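You operate a simulated robot arm through the tools that you are given. There is no shell and no other tool.

You run a simulated two-armed robot. Do the job below in one go: nothing can be reset, and whatever is moved stays where it is left.

JOB
Load coil 25 in the bench coil holder; feed 4 pegs, light tension.
Fine: cover shut again before you feed; one press of the feed button gives one peg; leave the tension knob set.
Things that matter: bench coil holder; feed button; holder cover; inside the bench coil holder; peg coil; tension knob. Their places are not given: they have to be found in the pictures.

It is judged by the outcome, as a careful person would: the job done as asked, and still so three seconds after it is handed in. It fails if anything else is knocked over, pushed out of place, dropped, spilled or broken. A push-on lid holds only when it is set on centred and level and pressed home; a screw cap is set on level and turned clockwise until tight.

ROBOT AND FRAMES
Two 7-joint arms with fingered hands on one trunk that stands fixed in place. Base frame: the origin is at the foot of the trunk, x ahead of it, y to its left, z up. Readings come in m, degrees, newtons and seconds.
The left shoulder is at [0.049, 0.185, 1.219], the right one opposite. With the tool pointing down near the work surface each hand reaches from about 0.1 to 0.8 m from the base axis, measured 20 degrees to its own side. Payload 4 kg a hand.
The tool frame of a hand sits at the grasp point between the pads (the TCP): z along the fingers, y along the line on which they close. The tips reach 0.026 m beyond it. The gripper opens to 0.132 m; its body begins 0.073 m behind the TCP. The gripper is a hand of 3 fingers: y runs from the thumb to the fingers, the wrist lies at [0, 0, -0.224] in the tool frame.
Orientation is that of the tool frame in the base frame, as a unit quaternion [x, y, z, w]. With the fingers straight down and closing along the base's y, the tool's x points along the base's -x, its y along +y and its z along -z.

CONTROLS
- The arms move only by the tool drive_tool. It takes "left_series", "right_series" or both (then of equal length, played together; a hand with none holds still); each is a list of rows, each a list of 2 entries, a list of its own where there are three numbers: the shift along the base's x, y, z in units of 400 mm (1.0 is 400 mm), then the turn, a rotation vector about the base's x, y, z in units of 90 degrees (1.0 is 90 degrees). In form: [[[x, y, z], [rx, ry, rz]], ...]. A call has 1 to 20 rows; each row is the pose to reach, as a shift and turn from the pose commanded when the call began. A call with a number of a shift or a turn outside -1 to 1 is refused whole. A row lasts 0.2 s, in which the tool goes at most 0.05 m and 8.6 degrees; a call with a longer step from one row to the next is refused whole. A pose out of reach is approached as far as the arm can. The call stops where the force on the tool passes 40 N (or 10 N more than at its start, if that is more) or the arm is blocked; 0.2 s more then pass. In this call time passes only in rows, and 0.2 s behind the last. The reply holds the time, the measured pose of the TCP, the force on the tool along the base axes, the opening and the grip force, in the units named above and with some noise, with the torque about the TCP (base axes, N m) and any sound that the robot's microphone picked up.
- Cameras (640 x 400 px; columns grow to the right, rows downward): "scene" is now at [0.134, 0.0353, 1.4375]; the picture's right is [0.40, -0.92, -0.05], its down [-0.64, -0.24, -0.73] and it looks along [0.66, 0.32, -0.68] (base axes); focal length 310 px, centre (320, 200). "left" rides on the left gripper at [-0.062, 0.003, -0.092] in its tool frame; the picture's right is [-0.05, -1.00, 0.00], its down [0.83, -0.04, -0.56] and it looks along [0.55, -0.03, 0.83] (tool axes); focal length 230 px, centre (320, 200). "right" rides on the right gripper at [0.062, 0.003, -0.092] in its tool frame; the picture's right is [-0.05, 1.00, 0.00], its down [-0.83, -0.04, -0.55] and it looks along [-0.55, -0.03, 0.83] (tool axes); focal length 230 px, centre (320, 200).
- snapshot(camera): a new picture of that camera. No time passes.
- lift_body(by): moves the trunk up (or, below 0, down) by that many m; the arms and the scene camera ride with it, the base frame stays. It gives what a move gives, with no picture.
- finger_targets(finger1, finger2, thumb_bend, hand): sets how far each is bent, from 0 (flat) to 100 (curled in); at 30 the hand is open as for a grip, at 70 the pads meet at the TCP. One left out holds its place. A second passes; each finger stops where it meets its share of the squeeze, and holds until it gets a number again. It is the only way to open and close the hand. It gives what a move gives, with no picture; readings hold the bend of each and the force on the fingers (four entries, about 0 where the hand has none), thumb and palm.
- aim_head(pan, tilt): turns the head with the scene camera to pan (to the left, within 86 degrees either way) and tilt (down, from -29 to 69), counted from straight ahead of the robot (the tilt from the chest, where the trunk bows). It gives what a move gives.
- locate(camera, pixels): for up to 12 pixels [column, row] of the newest picture of that camera ("zoom" is the newest enlarged one), the place [x, y, z] in the base frame of the surface seen there, good to about 0.002 m. No time passes.
- inspect(camera, box): a new picture of the part [left, top, right, bottom] of that camera's present view, enlarged. No time passes.
- job_done(): hands the job in; it is judged then, once.

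Leave the grippers open and the arms clear of the work at the hand-in unless told otherwise.

The tools are called after "Emit:" by a JSON object that holds its "method" and its "body". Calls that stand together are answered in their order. drive_tool: Moves the arms, as the interface text tells. Its arguments: {"type":"object","properties":{"left_series":{"type":"array","items":{"type":"array"}},"right_series":{"type":"array","items":{"type":"array"}}},"required":[]} The other tools are called the same way: lift_body (by) moves the trunk up or down; finger_targets (finger1, finger2, thumb_bend, hand) moves the fingers one by one; aim_head (pan, tilt) turns the head that bears the scene camera; snapshot (camera) takes a picture; locate (camera, pixels) gives the place of the surface under pixels of a picture; inspect (camera, box) takes an enlarged picture of a part of a camera's view; job_done () hands the job in.

At the start:

```text
t: 0.0
left_tcp_pos: [0.2843, 0.3966, 1.1962]
left_ee_rot: [0.0, 1.0, 0.0, 0.001]
left_ft_force: [0.6, -0.3, 0.1]
left_wrist_torque: [0.0, -0.01, 0.03]
left_width: 0.1319
left_grip_force: 0.1
left_shape: jaw
left_bend: [30.0, 30.0, 30.0]
left_finger forces: [0.0, 0.0, 0.0, 0.0, 0.0, 0.0]
right_tcp_pos: [0.4889, 0.0204, 1.202]
right_ee_rot: [0.0, 1.0, 0.0, 0.0]
right_ft_force: [0.2, 0.3, 0.2]
right_wrist_torque: [-0.06, 0.0, -0.01]
right_width: 0.1318
right_grip_force: 0.1
right_shape: jaw
right_bend: [30.0, 30.0, 30.0]
right_finger forces: [0.0, 0.0, 0.1, 0.1, 0.0, 0.1]
trunk travel left (down, up): [-0.25, 0.212]
head pan, tilt (commanded): [23.6, 36.7]
```

scene: 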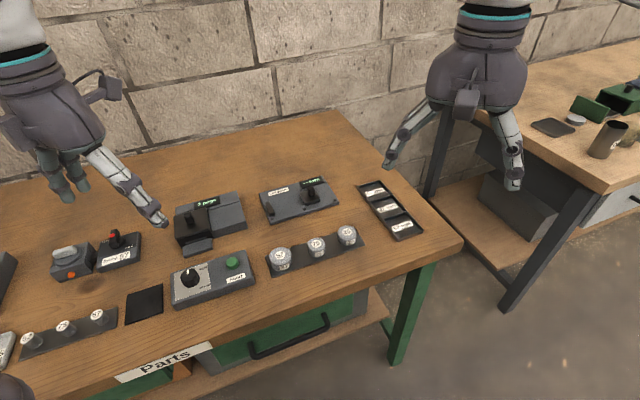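
right: 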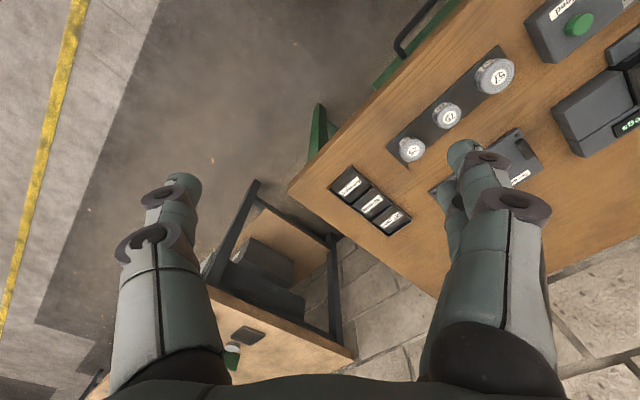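
left: 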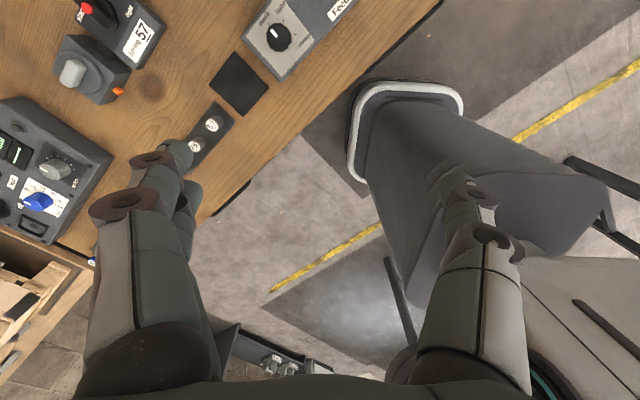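

I see a bench with several devices, including a block with a knob and a green "Feed" button near (212,278) and coils with number labels at (280,260), (316,247) and (347,236). I'll enlarge parts of the scene view to read the labels.

Emit:
{"method": "inspect", "body": {"camera": "scene", "box": [150, 170, 310, 310]}}

Emit:
{"method": "inspect", "body": {"camera": "scene", "box": [250, 160, 430, 280]}}

Emit:
{"method": "inspect", "body": {"camera": "scene", "box": [0, 210, 170, 370]}}

```text
2.86 times, centred on (230, 240) of scene
```

zoom: 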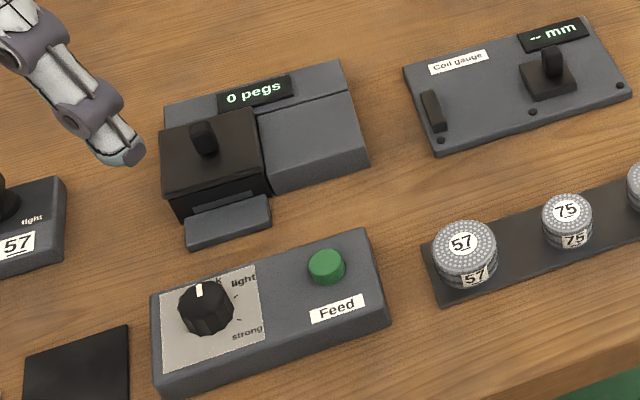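

```text
3.33 times, centred on (340, 220) of scene
```

zoom: 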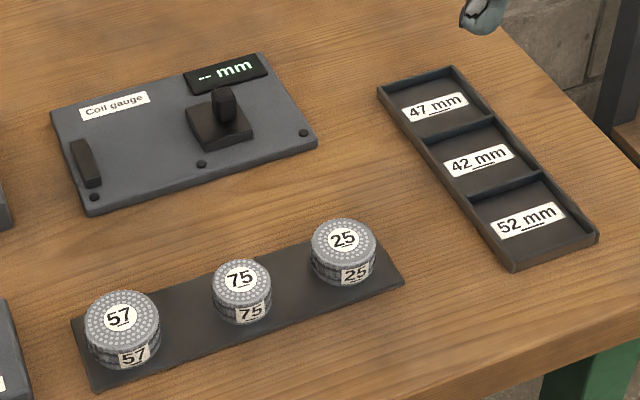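

```text
2.50 times, centred on (85, 290) of scene
```

zoom: 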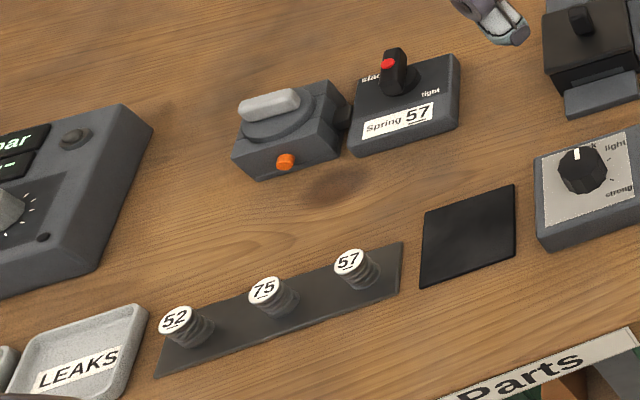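

Coil 25 is the right-most coil near scene (347,236). The holder with the "0 pegs" display has a dark cover with a grip near (203,220), and the knob panel reads light/strong. Next I'll take the places of the main parts.

Emit:
{"method": "locate", "body": {"camera": "scene", "pixels": [[347, 229], [347, 240], [316, 241], [280, 253], [231, 260], [190, 275], [201, 212], [210, 234], [240, 212], [205, 245], [340, 250], [250, 240]]}}

Emit:
{"method": "inspect", "body": {"camera": "scene", "box": [160, 180, 260, 260]}}

Emit:
{"method": "inspect", "body": {"camera": "scene", "box": [165, 245, 265, 310]}}

```text
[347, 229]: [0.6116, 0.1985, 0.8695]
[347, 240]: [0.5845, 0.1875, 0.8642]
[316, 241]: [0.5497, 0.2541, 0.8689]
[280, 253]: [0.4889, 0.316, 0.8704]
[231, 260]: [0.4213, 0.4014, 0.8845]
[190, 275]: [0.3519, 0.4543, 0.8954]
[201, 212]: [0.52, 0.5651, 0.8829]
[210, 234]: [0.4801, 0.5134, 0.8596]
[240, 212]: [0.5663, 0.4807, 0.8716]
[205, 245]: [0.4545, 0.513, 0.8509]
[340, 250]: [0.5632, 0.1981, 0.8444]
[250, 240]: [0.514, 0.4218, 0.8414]
```

```text
5.00 times, centred on (210, 220) of scene
```

zoom: 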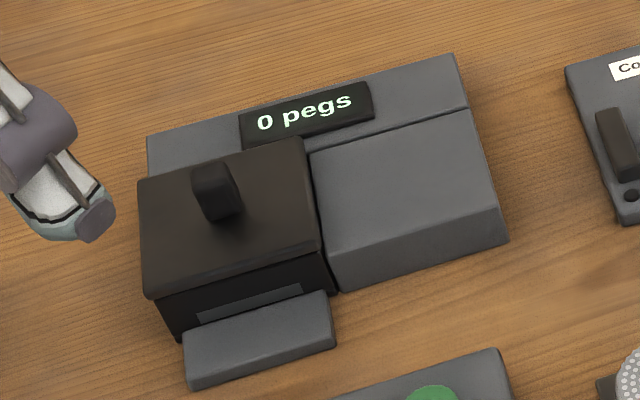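

```text
6.15 times, centred on (215, 278) of scene
```

zoom: 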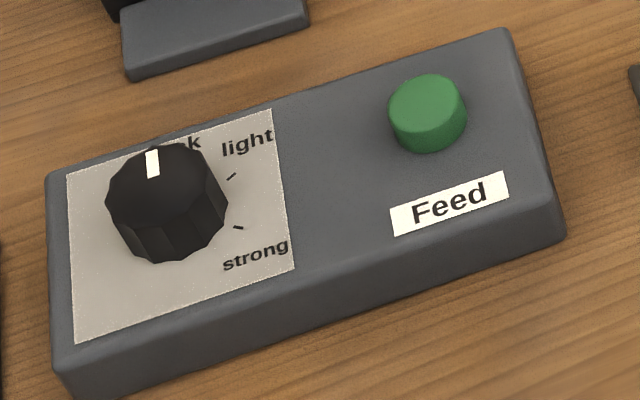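

The knob pointer now stands by what seems to be "slack", with marks for light and strong. I'll turn the head toward the holder for a more central view.

Emit:
{"method": "aim_head", "body": {"pan": 45, "tilt": 45}}

Emit:
{"method": "snapshot", "body": {"camera": "scene"}}

```text
t: 0.8
left_tcp_pos: [0.2861, 0.3973, 1.1962]
left_ee_rot: [-0.001, 1.0, 0.0, 0.0]
left_ft_force: [0.7, -0.7, -0.5]
left_wrist_torque: [-0.03, -0.02, -0.02]
left_width: 0.1321
left_grip_force: 0.1
left_shape: jaw
left_bend: [30.0, 30.0, 30.0]
left_finger forces: [0.0, 0.1, 0.0, 0.0, 0.1, 0.0]
right_tcp_pos: [0.489, 0.021, 1.2027]
right_ee_rot: [0.0, 1.0, 0.0, -0.001]
right_ft_force: [-0.5, -0.9, 0.3]
right_wrist_torque: [0.02, -0.02, 0.04]
right_width: 0.132
right_grip_force: 0.0
right_shape: jaw
right_bend: [30.0, 30.0, 30.0]
right_finger forces: [0.0, 0.0, 0.0, 0.0, 0.1, 0.0]
trunk travel left (down, up): [-0.25, 0.212]
head pan, tilt (commanded): [45.0, 45.0]
```

```text
taken
```

scene: 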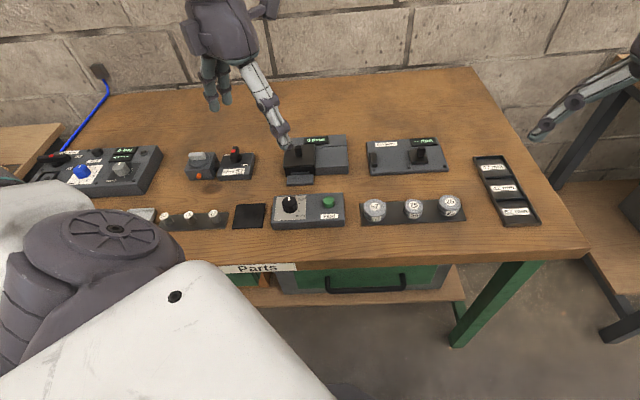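

The bench now sits squarely in the view. I'll enlarge the holder, the knob panel and the coils.

Emit:
{"method": "inspect", "body": {"camera": "scene", "box": [265, 125, 365, 190]}}

Emit:
{"method": "inspect", "body": {"camera": "scene", "box": [220, 180, 350, 250]}}

Emit:
{"method": "inspect", "body": {"camera": "scene", "box": [350, 180, 480, 250]}}

Emit:
{"method": "locate", "body": {"camera": "scene", "pixels": [[448, 201], [413, 205], [375, 204], [328, 202], [290, 199], [297, 152], [330, 155], [300, 181], [248, 216], [260, 250], [560, 250], [300, 250]]}}

```text
6.15 times, centred on (315, 158) of scene
```

zoom: 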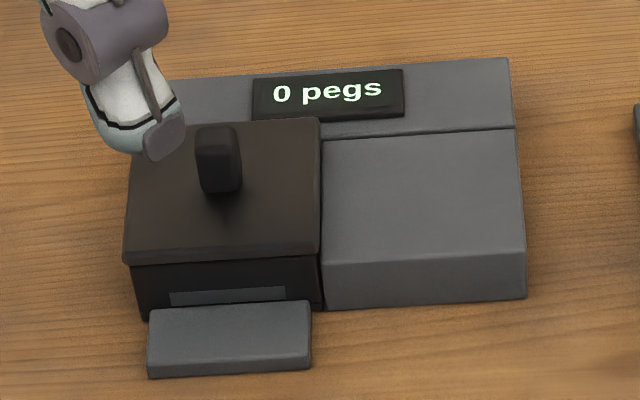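

```text
4.92 times, centred on (285, 215) of scene
```

zoom: 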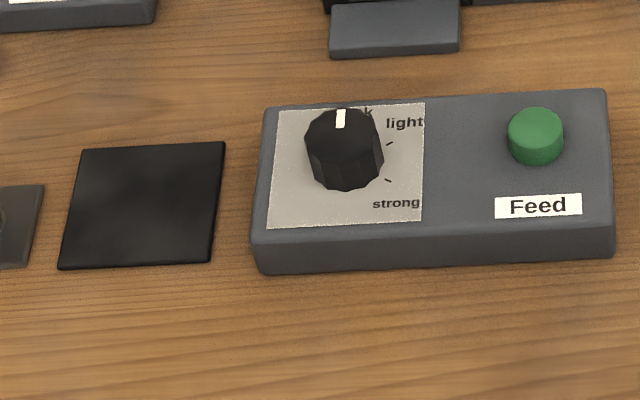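

```text
4.92 times, centred on (415, 215) of scene
```

zoom: 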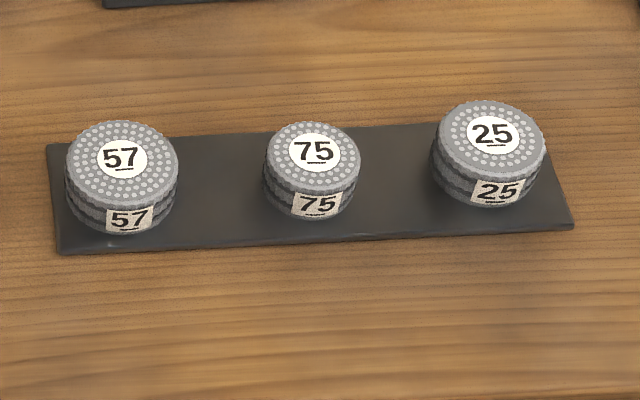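

```text
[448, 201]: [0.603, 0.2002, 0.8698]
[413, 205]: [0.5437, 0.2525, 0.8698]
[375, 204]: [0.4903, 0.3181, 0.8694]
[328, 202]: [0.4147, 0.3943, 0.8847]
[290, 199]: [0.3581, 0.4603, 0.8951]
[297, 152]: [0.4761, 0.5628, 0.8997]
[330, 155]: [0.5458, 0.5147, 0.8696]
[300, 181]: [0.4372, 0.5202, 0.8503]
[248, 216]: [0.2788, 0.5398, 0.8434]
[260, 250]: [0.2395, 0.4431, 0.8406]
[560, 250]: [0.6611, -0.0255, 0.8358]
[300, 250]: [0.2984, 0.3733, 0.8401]
```

Coil 25 is at about [0.603, 0.200], top at z 0.870. Next I'll re-enlarge the holder and measure the cover's corners, the grip and the tray.

Emit:
{"method": "inspect", "body": {"camera": "scene", "box": [275, 130, 355, 190]}}

Emit:
{"method": "locate", "body": {"camera": "zoom", "pixels": [[150, 60], [320, 60], [160, 220], [320, 220], [227, 70], [227, 110], [215, 190], [230, 270], [230, 330], [420, 130], [540, 60], [350, 20]]}}

```text
6.67 times, centred on (315, 160) of scene
```

zoom: 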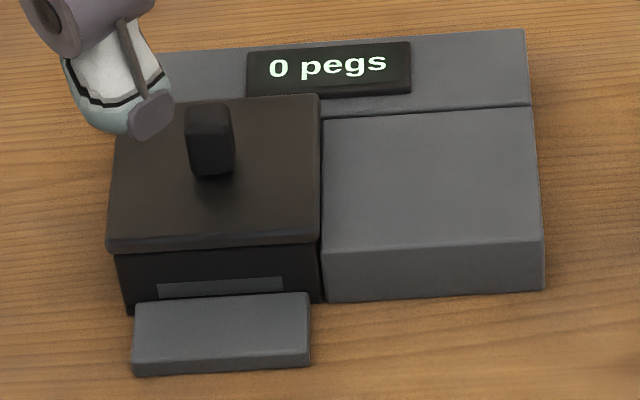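

```text
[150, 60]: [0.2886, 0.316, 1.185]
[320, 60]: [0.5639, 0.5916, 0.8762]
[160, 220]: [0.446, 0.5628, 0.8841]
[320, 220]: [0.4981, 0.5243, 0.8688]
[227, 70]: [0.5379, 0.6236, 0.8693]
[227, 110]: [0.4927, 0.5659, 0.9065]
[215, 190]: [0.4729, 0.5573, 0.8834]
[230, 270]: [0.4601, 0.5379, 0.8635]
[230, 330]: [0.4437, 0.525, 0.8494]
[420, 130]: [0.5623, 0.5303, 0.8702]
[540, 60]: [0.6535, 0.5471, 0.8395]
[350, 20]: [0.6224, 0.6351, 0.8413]
```

The cover's top is at z ≈ 0.884 and its grip top is near z 0.907. The left hand blocks one corner in this view. I'll bring the left hand, turned to the bench's direction, to a hover high above the holder so its own camera can look closely.

Emit:
{"method": "drive_tool", "body": {"left_series": [[[0.06, 0.05, -0.03], [0, 0, -0.064]], [[0.12, 0.1, -0.06], [0, 0, -0.128]], [[0.18, 0.14, -0.1], [0, 0, -0.193]], [[0.24, 0.19, -0.14], [0, 0, -0.257]], [[0.31, 0.24, -0.18], [0, 0, -0.321]], [[0.38, 0.29, -0.22], [0, 0, -0.386]], [[0.45, 0.34, -0.26], [0, 0, -0.45]], [[0.51, 0.395, -0.3], [0, 0, -0.514]]]}}

Emit:
{"method": "snapshot", "body": {"camera": "left"}}

Emit:
{"method": "snapshot", "body": {"camera": "scene"}}

```text
t: 2.6
left_tcp_pos: [0.4899, 0.5548, 1.0746]
left_ee_rot: [0.394, 0.919, -0.001, 0.0]
left_ft_force: [0.2, 0.0, -0.6]
left_wrist_torque: [0.03, 0.02, 0.0]
left_width: 0.1319
left_grip_force: 0.1
left_shape: jaw
left_bend: [30.0, 30.0, 30.0]
left_finger forces: [0.0, 0.0, 0.0, 0.0, 0.0, 0.0]
right_tcp_pos: [0.4887, 0.0221, 1.2021]
right_ee_rot: [0.0, 1.0, 0.0, -0.001]
right_ft_force: [0.8, 0.6, 0.2]
right_wrist_torque: [0.02, 0.02, 0.01]
right_width: 0.132
right_grip_force: 0.2
right_shape: jaw
right_bend: [30.0, 30.0, 30.0]
right_finger forces: [0.0, 0.1, 0.2, 0.0, 0.0, 0.1]
trunk travel left (down, up): [-0.25, 0.212]
head pan, tilt (commanded): [45.0, 45.0]
```

```text
taken
```

left: 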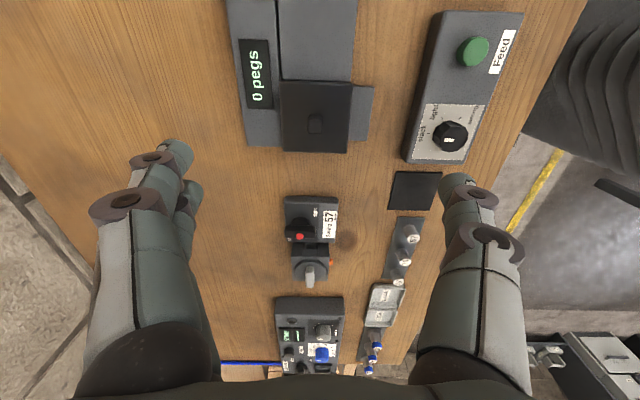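

```text
taken
```

scene: 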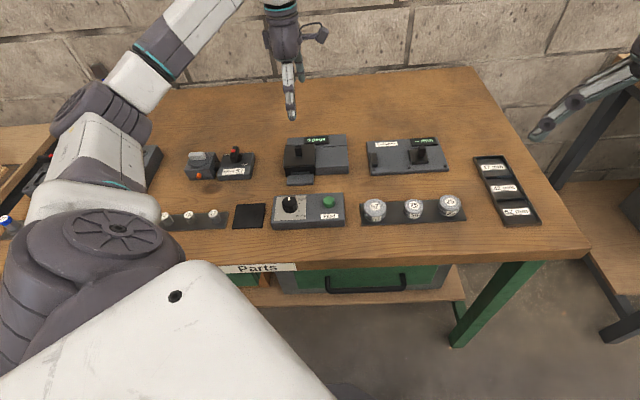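

Both views are clear now. I'll enlarge the holder in the left camera around (310,110) and in the scene camera, plus the knob panel from the left camera.

Emit:
{"method": "inspect", "body": {"camera": "left", "box": [225, 30, 385, 170]}}

Emit:
{"method": "inspect", "body": {"camera": "left", "box": [395, 80, 495, 170]}}

Emit:
{"method": "inspect", "body": {"camera": "scene", "box": [278, 132, 328, 190]}}

Emit:
{"method": "locate", "body": {"camera": "zoom", "pixels": [[120, 110], [260, 105], [95, 225], [265, 225], [190, 130], [190, 160], [170, 195], [185, 245], [185, 290], [300, 180], [300, 30], [190, 110]]}}

```text
2.86 times, centred on (305, 100) of left
```

zoom: 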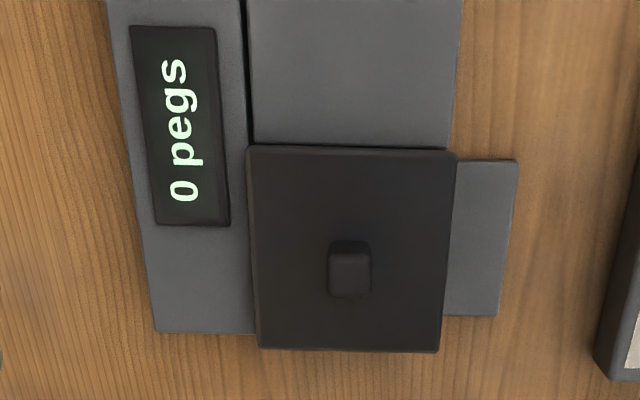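

```text
4.44 times, centred on (445, 125) of left
```

zoom: 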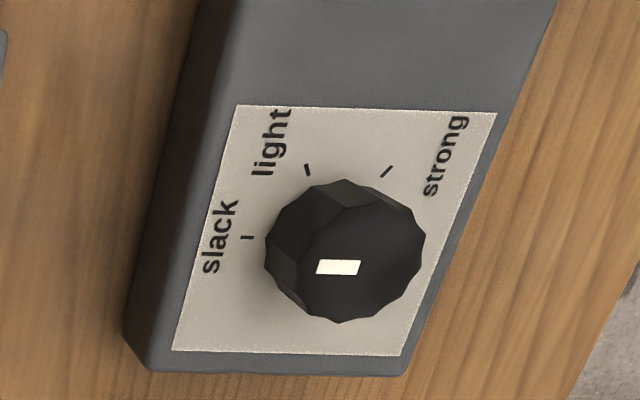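

```text
6.90 times, centred on (303, 161) of scene
```

zoom: 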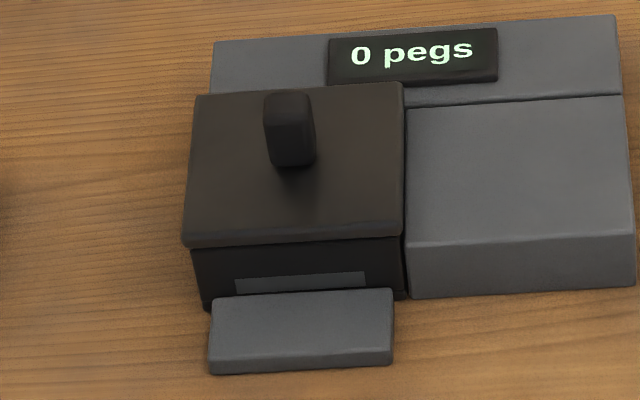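

```text
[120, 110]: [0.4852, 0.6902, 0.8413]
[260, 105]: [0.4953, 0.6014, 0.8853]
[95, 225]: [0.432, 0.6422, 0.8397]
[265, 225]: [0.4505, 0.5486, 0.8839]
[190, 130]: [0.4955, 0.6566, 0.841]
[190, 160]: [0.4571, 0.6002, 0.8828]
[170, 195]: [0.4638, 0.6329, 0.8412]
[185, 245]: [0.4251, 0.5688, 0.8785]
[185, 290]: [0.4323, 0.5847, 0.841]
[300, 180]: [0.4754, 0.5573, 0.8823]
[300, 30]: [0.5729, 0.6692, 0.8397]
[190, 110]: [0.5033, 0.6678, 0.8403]
```

The left camera shows the tension marks: slack, then light, then strong. The pointer stands at slack. In the newest scene zoom I'll measure the cover's four corners and the grip.

Emit:
{"method": "locate", "body": {"camera": "zoom", "pixels": [[203, 102], [396, 92], [398, 230], [190, 236], [290, 100], [290, 115], [275, 150], [310, 150], [290, 160], [290, 175], [300, 270], [300, 330]]}}

Emit:
{"method": "inspect", "body": {"camera": "scene", "box": [290, 138, 312, 162]}}

```text
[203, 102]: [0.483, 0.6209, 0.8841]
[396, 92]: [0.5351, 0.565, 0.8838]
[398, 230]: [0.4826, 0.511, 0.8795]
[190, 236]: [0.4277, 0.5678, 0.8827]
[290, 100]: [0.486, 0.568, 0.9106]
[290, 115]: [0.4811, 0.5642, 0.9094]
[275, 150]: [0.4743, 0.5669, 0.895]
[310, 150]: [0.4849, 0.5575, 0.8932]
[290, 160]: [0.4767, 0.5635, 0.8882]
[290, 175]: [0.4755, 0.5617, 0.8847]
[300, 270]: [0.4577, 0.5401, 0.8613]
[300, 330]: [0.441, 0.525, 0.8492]
```

```text
16.00 times, centred on (301, 150) of scene
```

zoom: 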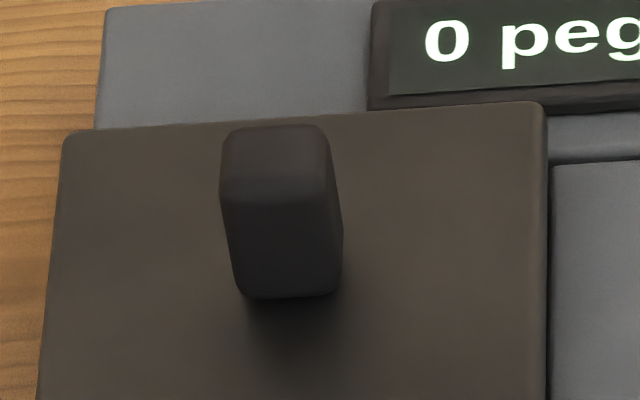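

The cover is about 78 × 78 mm, centred near [0.482, 0.566]. Its top is at z 0.884. The centred grip is roughly 18 mm wide and its top is at z 0.910. Before going down I'll part-close the left hand to 52 to reduce the sweep, and look at the tips.

Emit:
{"method": "finger_targets", "body": {"hand": "left", "finger1": 52, "finger2": 52, "thumb_bend": 52}}

Emit:
{"method": "snapshot", "body": {"camera": "left"}}

Emit:
{"method": "inspect", "body": {"camera": "scene", "box": [240, 0, 350, 140]}}

```text
t: 3.6
left_tcp_pos: [0.4905, 0.5559, 1.0756]
left_ee_rot: [0.394, 0.919, 0.0, 0.0]
left_ft_force: [0.9, -0.8, -0.4]
left_wrist_torque: [0.0, -0.02, -0.01]
left_width: 0.0618
left_grip_force: 0.1
left_shape: fingers
left_bend: [52.0, 52.0, 52.0]
left_finger forces: [0.1, 0.0, 0.1, 0.0, 0.0, 0.1]
right_tcp_pos: [0.4889, 0.0223, 1.2017]
right_ee_rot: [0.0, 1.0, 0.0, 0.0]
right_ft_force: [-0.1, -0.1, 0.6]
right_wrist_torque: [0.0, 0.0, 0.0]
right_width: 0.1319
right_grip_force: 0.1
right_shape: jaw
right_bend: [30.0, 30.0, 30.0]
right_finger forces: [0.0, 0.0, 0.0, 0.0, 0.1, 0.0]
trunk travel left (down, up): [-0.25, 0.212]
head pan, tilt (commanded): [45.0, 45.0]
```

```text
taken
```

left: 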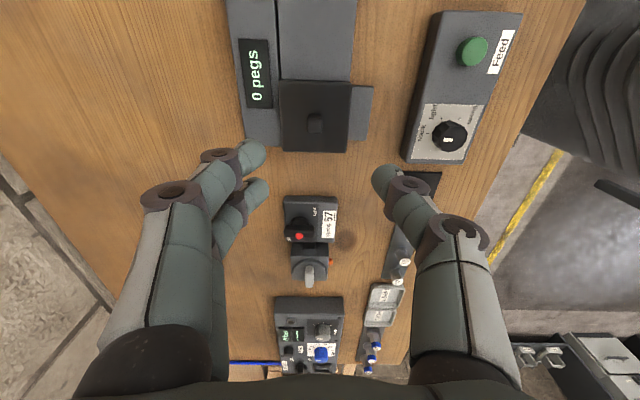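

```text
2.86 times, centred on (295, 70) of scene
```

zoom: 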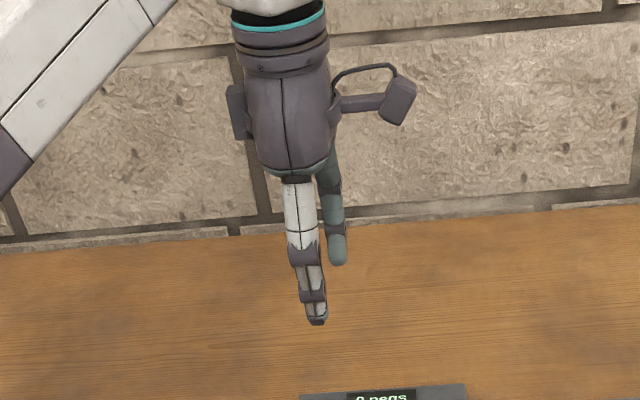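

With the bend at 52 the opening is 62 mm, and the tips look slim. I'll lower the left hand so the grip stands between the fingers, stopping first at TCP z ≈ 0.930 with the tips about 20 mm above the cover.

Emit:
{"method": "drive_tool", "body": {"left_series": [[[-0.01, 0.014, -0.1], [0, 0, 0]], [[-0.019, 0.0275, -0.2], [0, 0, 0]], [[-0.019, 0.0275, -0.29], [0, 0, 0]], [[-0.019, 0.0275, -0.364], [0, 0, 0]]]}}

Emit:
{"method": "snapshot", "body": {"camera": "left"}}

Emit:
{"method": "inspect", "body": {"camera": "scene", "box": [260, 80, 360, 190]}}

```text
t: 4.7
left_tcp_pos: [0.482, 0.567, 0.9284]
left_ee_rot: [0.392, 0.92, 0.0, 0.0]
left_ft_force: [-0.7, -0.1, 0.3]
left_wrist_torque: [0.0, 0.03, -0.01]
left_width: 0.062
left_grip_force: 0.2
left_shape: fingers
left_bend: [52.0, 52.0, 52.0]
left_finger forces: [0.0, 0.0, 0.0, 0.1, 0.0, 0.1]
right_tcp_pos: [0.4882, 0.0218, 1.2016]
right_ee_rot: [0.0, 1.0, 0.0, 0.001]
right_ft_force: [0.6, 0.1, -0.2]
right_wrist_torque: [0.02, -0.01, 0.03]
right_width: 0.1319
right_grip_force: 0.1
right_shape: jaw
right_bend: [30.0, 30.0, 30.0]
right_finger forces: [0.1, 0.0, 0.0, 0.0, 0.0, 0.0]
trunk travel left (down, up): [-0.25, 0.212]
head pan, tilt (commanded): [45.0, 45.0]
```

```text
taken
```

left: 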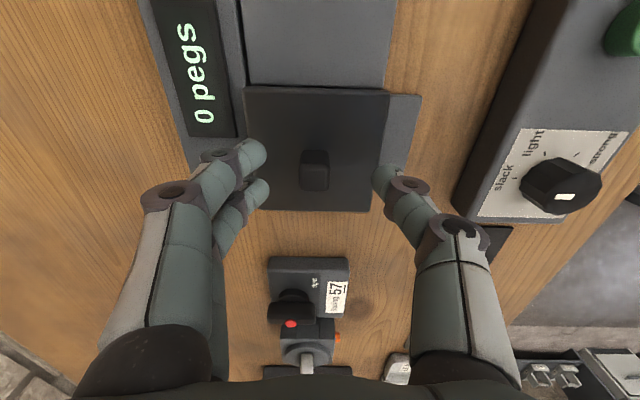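

```text
3.64 times, centred on (310, 135) of scene
```

zoom: 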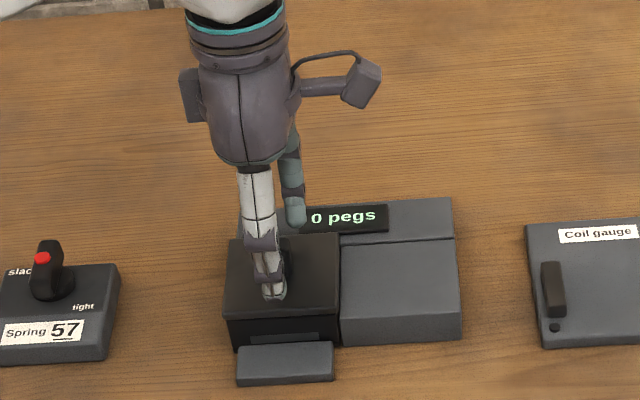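

The grip at left-camera (315,170) sits between the thumb tip (385,175) and the two finger tips (250,155) and (255,190). I'll check how low the tips are before going further.

Emit:
{"method": "locate", "body": {"camera": "left", "pixels": [[382, 175], [380, 185], [255, 150], [258, 190], [315, 165], [315, 185], [315, 155], [340, 140]]}}

```text
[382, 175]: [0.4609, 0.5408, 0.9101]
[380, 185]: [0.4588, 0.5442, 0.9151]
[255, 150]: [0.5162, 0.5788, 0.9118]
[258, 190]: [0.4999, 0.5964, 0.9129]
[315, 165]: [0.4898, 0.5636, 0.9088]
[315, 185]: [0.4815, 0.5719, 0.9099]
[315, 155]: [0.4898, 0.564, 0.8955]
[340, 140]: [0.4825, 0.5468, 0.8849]
```

The tips are at about z 0.905 and the grip's top is at z 0.909. I'll lower 16 mm so the tips end just above the cover plate.

Emit:
{"method": "drive_tool", "body": {"left_series": [[[0.003, 0.003, -0.02], [0, 0, 0]], [[0.003, 0.003, -0.04], [0, 0, 0]]]}}

Emit:
{"method": "finger_targets", "body": {"hand": "left", "finger1": 63, "finger2": 63, "thumb_bend": 63}}

Emit:
{"method": "snapshot", "body": {"camera": "left"}}

```text
t: 5.2
left_tcp_pos: [0.4834, 0.5665, 0.9163]
left_ee_rot: [0.392, 0.92, 0.001, 0.0]
left_ft_force: [0.1, 2.3, 8.6]
left_wrist_torque: [0.27, -0.23, 0.04]
left_width: 0.0619
left_grip_force: 4.9
left_shape: fingers
left_bend: [52.0, 52.0, 52.0]
left_finger forces: [4.0, 4.7, 0.0, 0.1, 0.3, 0.1]
right_tcp_pos: [0.4876, 0.0205, 1.2028]
right_ee_rot: [0.0, 1.0, 0.001, 0.001]
right_ft_force: [0.7, -1.0, 0.8]
right_wrist_torque: [-0.02, -0.03, 0.01]
right_width: 0.132
right_grip_force: 0.1
right_shape: jaw
right_bend: [30.0, 30.0, 30.0]
right_finger forces: [0.0, 0.0, 0.0, 0.0, 0.0, 0.0]
trunk travel left (down, up): [-0.25, 0.212]
head pan, tilt (commanded): [45.0, 45.0]
```

```text
t: 6.2
left_tcp_pos: [0.4821, 0.5671, 0.916]
left_ee_rot: [0.394, 0.919, 0.0, 0.0]
left_ft_force: [-4.6, -5.7, 7.6]
left_wrist_torque: [-0.24, 0.31, 0.0]
left_width: 0.0395
left_grip_force: 7.1
left_shape: fingers
left_bend: [63.0, 63.0, 59.0]
left_finger forces: [1.9, 1.8, 0.0, 0.0, 10.4, 0.0]
right_tcp_pos: [0.4873, 0.0199, 1.2032]
right_ee_rot: [-0.001, 1.0, 0.001, 0.0]
right_ft_force: [-0.7, -0.4, 0.0]
right_wrist_torque: [-0.03, 0.02, 0.01]
right_width: 0.1321
right_grip_force: 0.1
right_shape: jaw
right_bend: [30.0, 30.0, 30.0]
right_finger forces: [0.1, 0.1, 0.1, 0.0, 0.0, 0.0]
trunk travel left (down, up): [-0.25, 0.212]
head pan, tilt (commanded): [45.0, 45.0]
```

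```text
taken
```

left: 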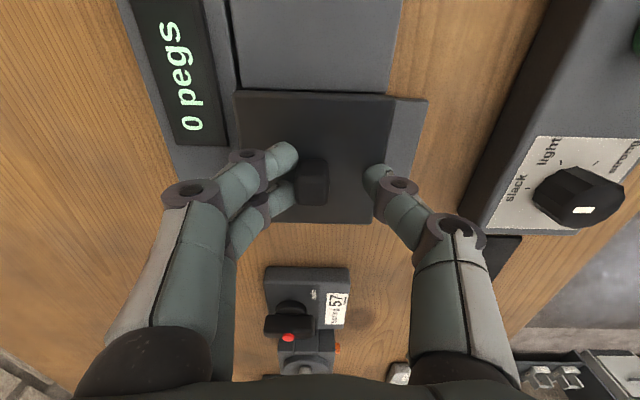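

The tips touched the cover plate: the thumb stopped at 59 with about 10 N. I'll raise 5 mm and then close on the grip.

Emit:
{"method": "drive_tool", "body": {"left_series": [[[0, 0, 0.014], [0, 0, 0]]]}}

Emit:
{"method": "finger_targets", "body": {"hand": "left", "finger1": 64, "finger2": 64, "thumb_bend": 64}}

Emit:
{"method": "snapshot", "body": {"camera": "left"}}

```text
t: 6.7
left_tcp_pos: [0.4832, 0.5692, 0.9192]
left_ee_rot: [0.393, 0.92, 0.002, 0.0]
left_ft_force: [0.2, -0.5, -0.5]
left_wrist_torque: [0.01, 0.06, 0.01]
left_width: 0.0259
left_grip_force: 0.1
left_shape: fingers
left_bend: [63.0, 63.0, 63.0]
left_finger forces: [0.0, 0.0, 0.0, 0.0, 0.0, 0.1]
right_tcp_pos: [0.4888, 0.0225, 1.2022]
right_ee_rot: [0.001, 1.0, 0.0, -0.001]
right_ft_force: [-0.3, -0.9, 0.0]
right_wrist_torque: [0.02, 0.0, 0.01]
right_width: 0.1319
right_grip_force: 0.0
right_shape: jaw
right_bend: [30.0, 30.0, 30.0]
right_finger forces: [0.1, 0.0, 0.1, 0.0, 0.1, 0.0]
trunk travel left (down, up): [-0.25, 0.212]
head pan, tilt (commanded): [45.0, 45.0]
```

```text
t: 7.7
left_tcp_pos: [0.4828, 0.5681, 0.9197]
left_ee_rot: [0.393, 0.919, -0.001, 0.001]
left_ft_force: [0.8, 0.8, -0.8]
left_wrist_torque: [0.06, -0.01, 0.01]
left_width: 0.0236
left_grip_force: 0.4
left_shape: fingers
left_bend: [63.0, 64.0, 64.0]
left_finger forces: [0.4, 0.6, 0.0, 0.0, 0.0, 0.0]
right_tcp_pos: [0.4882, 0.0227, 1.2034]
right_ee_rot: [0.0, 1.0, 0.0, 0.0]
right_ft_force: [-0.6, -0.1, -0.1]
right_wrist_torque: [0.01, 0.03, 0.02]
right_width: 0.1325
right_grip_force: 0.1
right_shape: jaw
right_bend: [30.0, 30.0, 30.0]
right_finger forces: [0.0, 0.0, 0.1, 0.1, 0.0, 0.0]
trunk travel left (down, up): [-0.25, 0.212]
head pan, tilt (commanded): [45.0, 45.0]
```

```text
taken
```

left: 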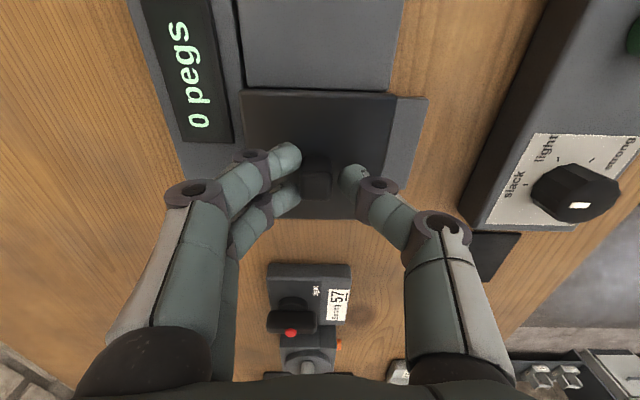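

The fingers just touch the grip and the thumb is a few mm short. I'll close all three on it.

Emit:
{"method": "finger_targets", "body": {"hand": "left", "finger1": 72, "finger2": 72, "thumb_bend": 74}}

Emit:
{"method": "inspect", "body": {"camera": "left", "box": [220, 70, 440, 240]}}

```text
t: 8.7
left_tcp_pos: [0.4829, 0.5669, 0.918]
left_ee_rot: [0.393, 0.919, 0.0, 0.0]
left_ft_force: [1.9, 1.8, -3.8]
left_wrist_torque: [0.04, -0.02, 0.03]
left_width: 0.0171
left_grip_force: 11.1
left_shape: fingers
left_bend: [67.0, 67.0, 69.0]
left_finger forces: [6.1, 6.2, 0.0, 0.0, 9.7, 0.0]
right_tcp_pos: [0.4892, 0.0213, 1.2028]
right_ee_rot: [0.0, 1.0, -0.001, -0.001]
right_ft_force: [0.4, -0.5, 0.2]
right_wrist_torque: [0.02, -0.01, 0.02]
right_width: 0.1321
right_grip_force: 0.1
right_shape: jaw
right_bend: [30.0, 30.0, 30.0]
right_finger forces: [0.0, 0.0, 0.0, 0.0, 0.1, 0.1]
trunk travel left (down, up): [-0.25, 0.212]
head pan, tilt (commanded): [45.0, 45.0]
```

```text
2.35 times, centred on (330, 155) of left
```

zoom: 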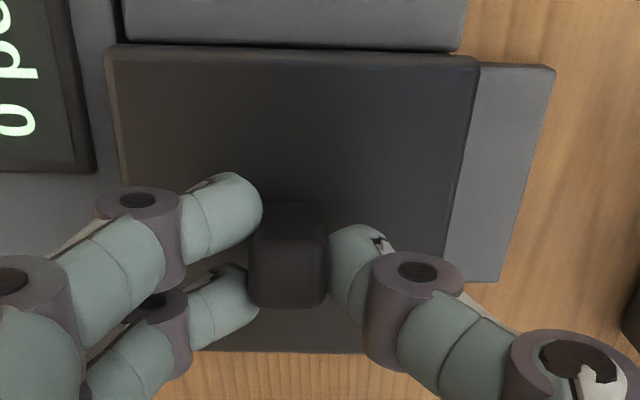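

The grip is held at 11 N with thumb and both fingers on it. I'll lift a few millimetres and watch the force and the picture, to see whether the cover comes straight up or is hinged.

Emit:
{"method": "drive_tool", "body": {"left_series": [[[0, 0, 0.005], [0, 0, 0]], [[0, 0, 0.01], [0, 0, 0]], [[0, 0, 0.015], [0, 0, 0]]]}}

Emit:
{"method": "inspect", "body": {"camera": "scene", "box": [265, 115, 365, 190]}}

Emit:
{"method": "snapshot", "body": {"camera": "left"}}

```text
t: 9.4
left_tcp_pos: [0.484, 0.5686, 0.9238]
left_ee_rot: [0.393, 0.92, -0.002, -0.001]
left_ft_force: [-0.5, 0.3, -13.3]
left_wrist_torque: [0.02, -0.01, 0.0]
left_width: 0.0171
left_grip_force: 9.7
left_shape: fingers
left_bend: [67.0, 67.0, 68.0]
left_finger forces: [4.9, 4.9, 0.0, 0.1, 8.7, 0.0]
right_tcp_pos: [0.489, 0.0223, 1.2016]
right_ee_rot: [0.0, 1.0, -0.001, -0.001]
right_ft_force: [0.5, 0.1, 0.3]
right_wrist_torque: [0.02, 0.04, 0.0]
right_width: 0.1319
right_grip_force: 0.1
right_shape: jaw
right_bend: [30.0, 30.0, 30.0]
right_finger forces: [0.0, 0.1, 0.1, 0.0, 0.0, 0.0]
trunk travel left (down, up): [-0.25, 0.212]
head pan, tilt (commanded): [45.0, 45.0]
```

```text
5.33 times, centred on (315, 152) of scene
```

zoom: 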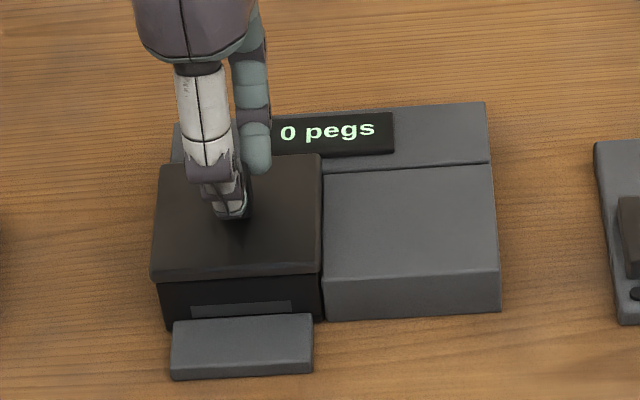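

```text
taken
```

left: 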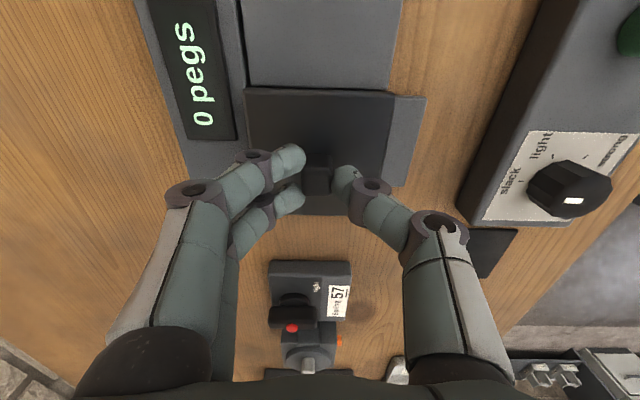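

The lid resists with 13 N and no torque, which suggests a push-on fit rather than a hinge. I'll measure whether the plate has risen.

Emit:
{"method": "locate", "body": {"camera": "zoom", "pixels": [[165, 260], [305, 258], [310, 168], [170, 190], [250, 245]]}}

Emit:
{"method": "inspect", "body": {"camera": "left", "box": [220, 70, 440, 240]}}

```text
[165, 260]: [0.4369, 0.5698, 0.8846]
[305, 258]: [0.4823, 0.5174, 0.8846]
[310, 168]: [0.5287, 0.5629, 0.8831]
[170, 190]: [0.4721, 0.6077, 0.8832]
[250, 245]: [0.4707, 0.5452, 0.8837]
```

```text
2.35 times, centred on (330, 155) of left
```

zoom: 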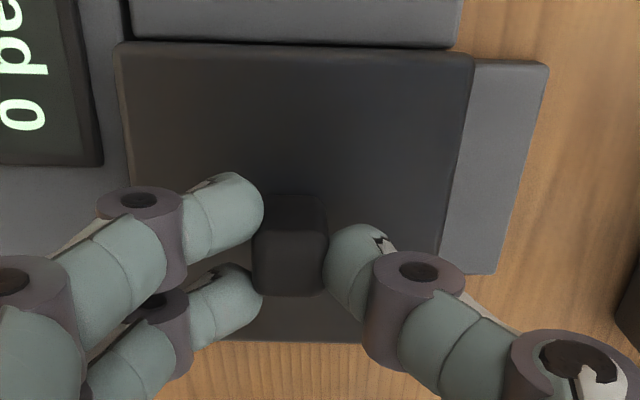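

The plate stayed at z 0.884, so my fingers only slipped upward a little. It could be a tight push-on fit, or a lid that slides or hinges. I'll look at the edges of the plate more closely before pulling harder.

Emit:
{"method": "inspect", "body": {"camera": "scene", "box": [284, 155, 334, 190]}}

Emit:
{"method": "locate", "body": {"camera": "zoom", "pixels": [[120, 122], [120, 135], [120, 150], [120, 175], [300, 110], [300, 125], [300, 140], [300, 170], [340, 60], [400, 60], [340, 20], [420, 150]]}}

```text
11.43 times, centred on (309, 172) of scene
```

zoom: 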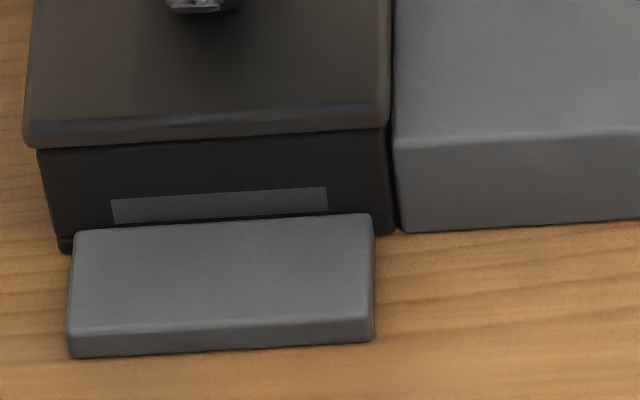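

```text
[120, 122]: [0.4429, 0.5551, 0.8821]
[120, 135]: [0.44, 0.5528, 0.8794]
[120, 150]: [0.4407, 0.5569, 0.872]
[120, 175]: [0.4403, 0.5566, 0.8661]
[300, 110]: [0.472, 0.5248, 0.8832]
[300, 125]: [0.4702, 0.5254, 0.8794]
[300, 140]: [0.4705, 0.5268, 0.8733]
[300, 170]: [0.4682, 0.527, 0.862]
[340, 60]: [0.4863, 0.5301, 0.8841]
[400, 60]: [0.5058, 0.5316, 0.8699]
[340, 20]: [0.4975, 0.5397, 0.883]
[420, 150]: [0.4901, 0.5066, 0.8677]
```

The plate is about 8 mm thick and sits just over the box walls, with no hinge visible. I'll go back down about 5 mm on the grip and squeeze harder before lifting again.

Emit:
{"method": "finger_targets", "body": {"hand": "left", "finger1": 62, "finger2": 62, "thumb_bend": 62}}

Emit:
{"method": "drive_tool", "body": {"left_series": [[[0.002, 0.002, -0.008], [0, 0, 0]], [[0.003, 0.003, -0.016], [0, 0, 0]]]}}

Emit:
{"method": "finger_targets", "body": {"hand": "left", "finger1": 85, "finger2": 85, "thumb_bend": 85}}

Emit:
{"method": "inspect", "body": {"camera": "left", "box": [220, 70, 440, 240]}}

```text
t: 10.4
left_tcp_pos: [0.4837, 0.5691, 0.9261]
left_ee_rot: [0.393, 0.919, -0.001, 0.0]
left_ft_force: [0.7, 0.7, 0.3]
left_wrist_torque: [0.0, 0.03, 0.02]
left_width: 0.0281
left_grip_force: 0.0
left_shape: fingers
left_bend: [62.0, 62.0, 62.0]
left_finger forces: [0.0, 0.1, 0.0, 0.0, 0.0, 0.0]
right_tcp_pos: [0.4901, 0.0209, 1.202]
right_ee_rot: [0.001, 1.0, -0.001, 0.0]
right_ft_force: [0.0, -0.6, -0.2]
right_wrist_torque: [0.0, 0.01, -0.01]
right_width: 0.1318
right_grip_force: 0.1
right_shape: jaw
right_bend: [30.0, 30.0, 30.0]
right_finger forces: [0.0, 0.0, 0.0, 0.0, 0.0, 0.0]
trunk travel left (down, up): [-0.25, 0.212]
head pan, tilt (commanded): [45.0, 45.0]
```

```text
t: 11.1
left_tcp_pos: [0.4852, 0.5684, 0.9196]
left_ee_rot: [0.394, 0.919, 0.0, 0.001]
left_ft_force: [0.7, -0.2, 0.3]
left_wrist_torque: [-0.06, 0.03, -0.05]
left_width: 0.028
left_grip_force: 0.0
left_shape: fingers
left_bend: [62.0, 62.0, 62.0]
left_finger forces: [0.0, 0.0, 0.1, 0.0, 0.1, 0.1]
right_tcp_pos: [0.4887, 0.0216, 1.201]
right_ee_rot: [0.0, 1.0, 0.001, 0.0]
right_ft_force: [0.6, -0.6, 0.0]
right_wrist_torque: [-0.01, 0.01, 0.02]
right_width: 0.1319
right_grip_force: 0.0
right_shape: jaw
right_bend: [30.0, 30.0, 30.0]
right_finger forces: [0.0, 0.0, 0.0, 0.1, 0.0, 0.0]
trunk travel left (down, up): [-0.25, 0.212]
head pan, tilt (commanded): [45.0, 45.0]
```

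```text
t: 12.1
left_tcp_pos: [0.4846, 0.569, 0.918]
left_ee_rot: [0.393, 0.92, -0.001, 0.0]
left_ft_force: [-2.1, -1.7, -8.9]
left_wrist_torque: [0.03, -0.04, -0.01]
left_width: 0.0157
left_grip_force: 18.5
left_shape: fingers
left_bend: [68.0, 68.0, 68.0]
left_finger forces: [8.7, 9.1, 0.0, 0.0, 19.7, 0.0]
right_tcp_pos: [0.4882, 0.0226, 1.202]
right_ee_rot: [0.0, 1.0, 0.0, 0.0]
right_ft_force: [0.2, 0.2, -0.7]
right_wrist_torque: [-0.01, 0.0, 0.02]
right_width: 0.1321
right_grip_force: 0.1
right_shape: jaw
right_bend: [30.0, 30.0, 30.0]
right_finger forces: [0.0, 0.0, 0.0, 0.1, 0.0, 0.1]
trunk travel left (down, up): [-0.25, 0.212]
head pan, tilt (commanded): [45.0, 45.0]
```

```text
2.35 times, centred on (330, 155) of left
```

zoom: 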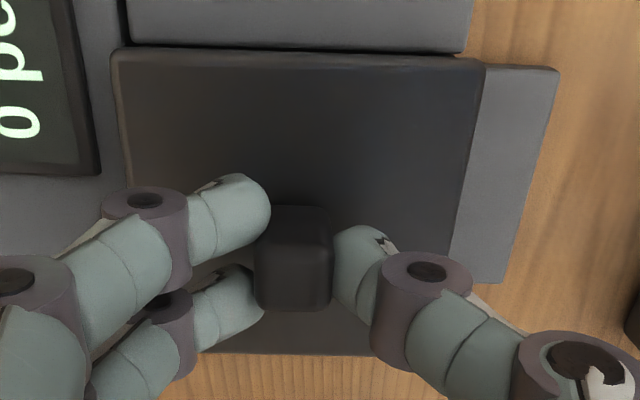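

The grip is now 18.5 N. I'll lift again in small steps.

Emit:
{"method": "drive_tool", "body": {"left_series": [[[0, 0, 0.006], [0, 0, 0]], [[0, 0, 0.012], [0, 0, 0]], [[0, 0, 0.018], [0, 0, 0]]]}}

Emit:
{"method": "inspect", "body": {"camera": "scene", "box": [265, 115, 365, 190]}}

Emit:
{"method": "locate", "body": {"camera": "zoom", "pixels": [[165, 260], [305, 258], [310, 168], [170, 190], [250, 245]]}}

```text
t: 12.8
left_tcp_pos: [0.4847, 0.5684, 0.9225]
left_ee_rot: [0.393, 0.919, -0.002, -0.001]
left_ft_force: [-2.9, -5.4, -25.6]
left_wrist_torque: [-0.07, 0.01, 0.0]
left_width: 0.0162
left_grip_force: 16.0
left_shape: fingers
left_bend: [67.0, 67.0, 67.0]
left_finger forces: [7.4, 6.8, 0.1, 0.0, 18.5, 0.1]
right_tcp_pos: [0.4903, 0.0223, 1.2005]
right_ee_rot: [-0.001, 1.0, -0.001, -0.001]
right_ft_force: [-1.1, 0.1, 0.5]
right_wrist_torque: [-0.01, 0.02, -0.01]
right_width: 0.1319
right_grip_force: 0.0
right_shape: jaw
right_bend: [30.0, 30.0, 30.0]
right_finger forces: [0.0, 0.0, 0.1, 0.1, 0.0, 0.1]
trunk travel left (down, up): [-0.25, 0.212]
head pan, tilt (commanded): [45.0, 45.0]
```

```text
5.33 times, centred on (315, 152) of scene
```

zoom: 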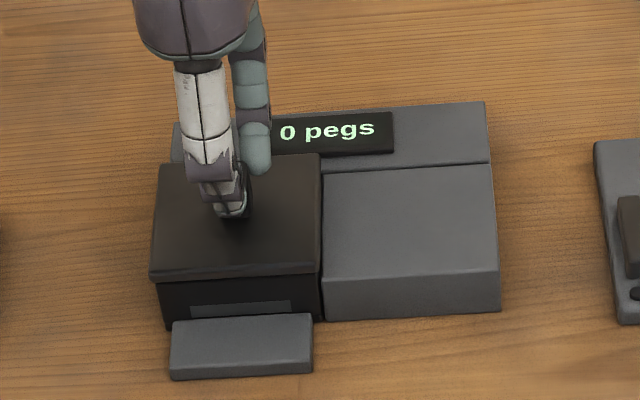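

```text
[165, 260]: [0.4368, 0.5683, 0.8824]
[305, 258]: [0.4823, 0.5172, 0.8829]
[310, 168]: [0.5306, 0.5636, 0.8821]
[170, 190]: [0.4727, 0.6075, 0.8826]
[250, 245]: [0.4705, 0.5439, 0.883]
```

The cover did not move at 25 N of lift, so it isn't a plain lift-off lid. The grey block on the right, top z 0.870, lies just under the plate's underside at about 0.876, so the cover may slide right onto it. I'll relax the pull and test a small shift along the bench's right direction [0.69, -0.72].

Emit:
{"method": "drive_tool", "body": {"left_series": [[[0, 0, -0.016], [0, 0, 0]], [[0.003, -0.003, -0.016], [0, 0, 0]], [[0.006, -0.0063, -0.016], [0, 0, 0]], [[0.009, -0.0094, -0.016], [0, 0, 0]]]}}

Emit:
{"method": "inspect", "body": {"camera": "scene", "box": [265, 115, 365, 190]}}

Emit:
{"method": "locate", "body": {"camera": "zoom", "pixels": [[165, 260], [305, 258], [310, 168], [170, 190], [250, 245]]}}

```text
t: 13.8
left_tcp_pos: [0.4882, 0.5644, 0.9214]
left_ee_rot: [0.392, 0.92, 0.0, 0.001]
left_ft_force: [-1.0, -1.3, 1.1]
left_wrist_torque: [0.05, -0.07, -0.01]
left_width: 0.0155
left_grip_force: 21.5
left_shape: fingers
left_bend: [68.0, 68.0, 68.0]
left_finger forces: [10.6, 10.6, 0.0, 0.0, 21.2, 0.0]
right_tcp_pos: [0.4874, 0.0207, 1.2028]
right_ee_rot: [-0.001, 1.0, 0.0, 0.001]
right_ft_force: [-0.2, 0.4, 0.3]
right_wrist_torque: [0.01, 0.03, 0.03]
right_width: 0.1321
right_grip_force: 0.1
right_shape: jaw
right_bend: [30.0, 30.0, 30.0]
right_finger forces: [0.1, 0.0, 0.1, 0.0, 0.0, 0.0]
trunk travel left (down, up): [-0.25, 0.212]
head pan, tilt (commanded): [45.0, 45.0]
```

```text
5.33 times, centred on (315, 152) of scene
```

zoom: 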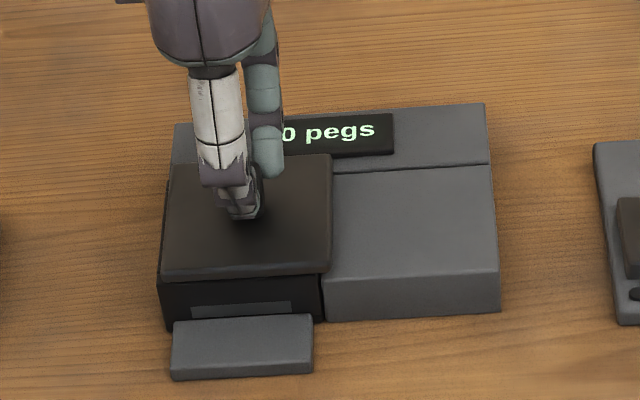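

```text
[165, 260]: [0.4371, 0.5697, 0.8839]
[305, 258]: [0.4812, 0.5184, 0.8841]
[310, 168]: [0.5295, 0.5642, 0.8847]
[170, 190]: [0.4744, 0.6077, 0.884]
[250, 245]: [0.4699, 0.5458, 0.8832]
```

The cover slid right with almost no force, so it is a sliding cover. I'll slide it further along the same direction, 30 mm first, watching the force.

Emit:
{"method": "drive_tool", "body": {"left_series": [[[0.0104, -0.0109, 0], [0, 0, 0]], [[0.0207, -0.0217, 0], [0, 0, 0]], [[0.0311, -0.0326, 0], [0, 0, 0]], [[0.0414, -0.0434, 0], [0, 0, 0]], [[0.0518, -0.0543, 0], [0, 0, 0]]]}}

Emit:
{"method": "inspect", "body": {"camera": "scene", "box": [265, 115, 365, 190]}}

```text
t: 15.1
left_tcp_pos: [0.5088, 0.542, 0.9204]
left_ee_rot: [0.392, 0.92, 0.001, 0.0]
left_ft_force: [3.0, 2.9, 7.8]
left_wrist_torque: [0.22, -0.19, -0.01]
left_width: 0.0156
left_grip_force: 22.2
left_shape: fingers
left_bend: [68.0, 69.0, 69.0]
left_finger forces: [12.4, 12.5, 0.1, 0.1, 18.5, 0.1]
right_tcp_pos: [0.4877, 0.0203, 1.2024]
right_ee_rot: [0.0, 1.0, -0.001, -0.001]
right_ft_force: [0.1, -0.2, -0.7]
right_wrist_torque: [0.02, -0.01, -0.02]
right_width: 0.1319
right_grip_force: 0.0
right_shape: jaw
right_bend: [30.0, 30.0, 30.0]
right_finger forces: [0.0, 0.0, 0.0, 0.1, 0.0, 0.1]
trunk travel left (down, up): [-0.25, 0.212]
head pan, tilt (commanded): [45.0, 45.0]
```

```text
5.33 times, centred on (315, 152) of scene
```

zoom: 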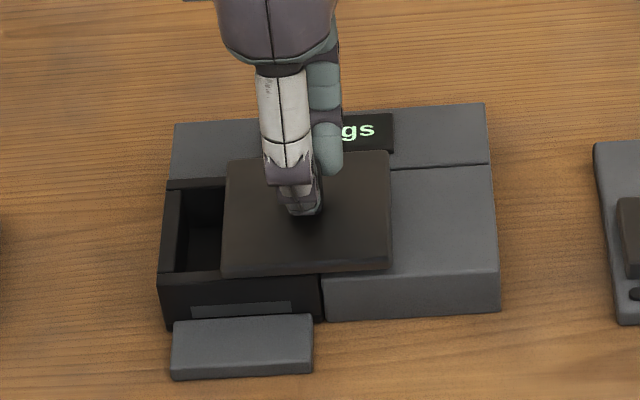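

It slides well, and the box interior is appearing at zoom (200,230). I'll ease the downward press slightly and slide about 38 mm more.

Emit:
{"method": "drive_tool", "body": {"left_series": [[[0.0125, -0.0088, 0.004], [0, 0, 0]], [[0.0232, -0.02, 0.005], [0, 0, 0]], [[0.0336, -0.0309, 0.005], [0, 0, 0]], [[0.0439, -0.0417, 0.005], [0, 0, 0]], [[0.0543, -0.0526, 0.005], [0, 0, 0]], [[0.0646, -0.0634, 0.005], [0, 0, 0]], [[0.0684, -0.0674, 0.005], [0, 0, 0]]]}}

Emit:
{"method": "inspect", "body": {"camera": "scene", "box": [265, 115, 365, 190]}}

```text
t: 16.6
left_tcp_pos: [0.5353, 0.516, 0.9215]
left_ee_rot: [0.393, 0.92, -0.001, 0.0]
left_ft_force: [-0.9, -0.8, -4.2]
left_wrist_torque: [0.06, -0.08, -0.01]
left_width: 0.0157
left_grip_force: 20.1
left_shape: fingers
left_bend: [68.0, 69.0, 69.0]
left_finger forces: [10.5, 10.3, 0.1, 0.1, 19.9, 0.0]
right_tcp_pos: [0.4888, 0.0207, 1.2013]
right_ee_rot: [0.0, 1.0, 0.0, 0.0]
right_ft_force: [-0.8, -0.7, -0.3]
right_wrist_torque: [0.0, 0.03, 0.0]
right_width: 0.1319
right_grip_force: 0.1
right_shape: jaw
right_bend: [30.0, 30.0, 30.0]
right_finger forces: [0.1, 0.0, 0.0, 0.1, 0.0, 0.0]
trunk travel left (down, up): [-0.25, 0.212]
head pan, tilt (commanded): [45.0, 45.0]
```

```text
5.33 times, centred on (315, 152) of scene
```

zoom: 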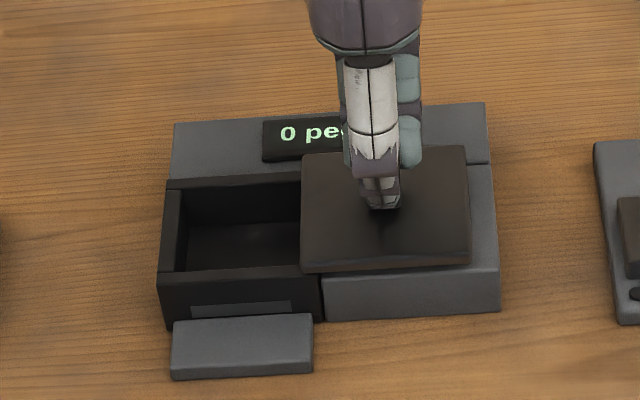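

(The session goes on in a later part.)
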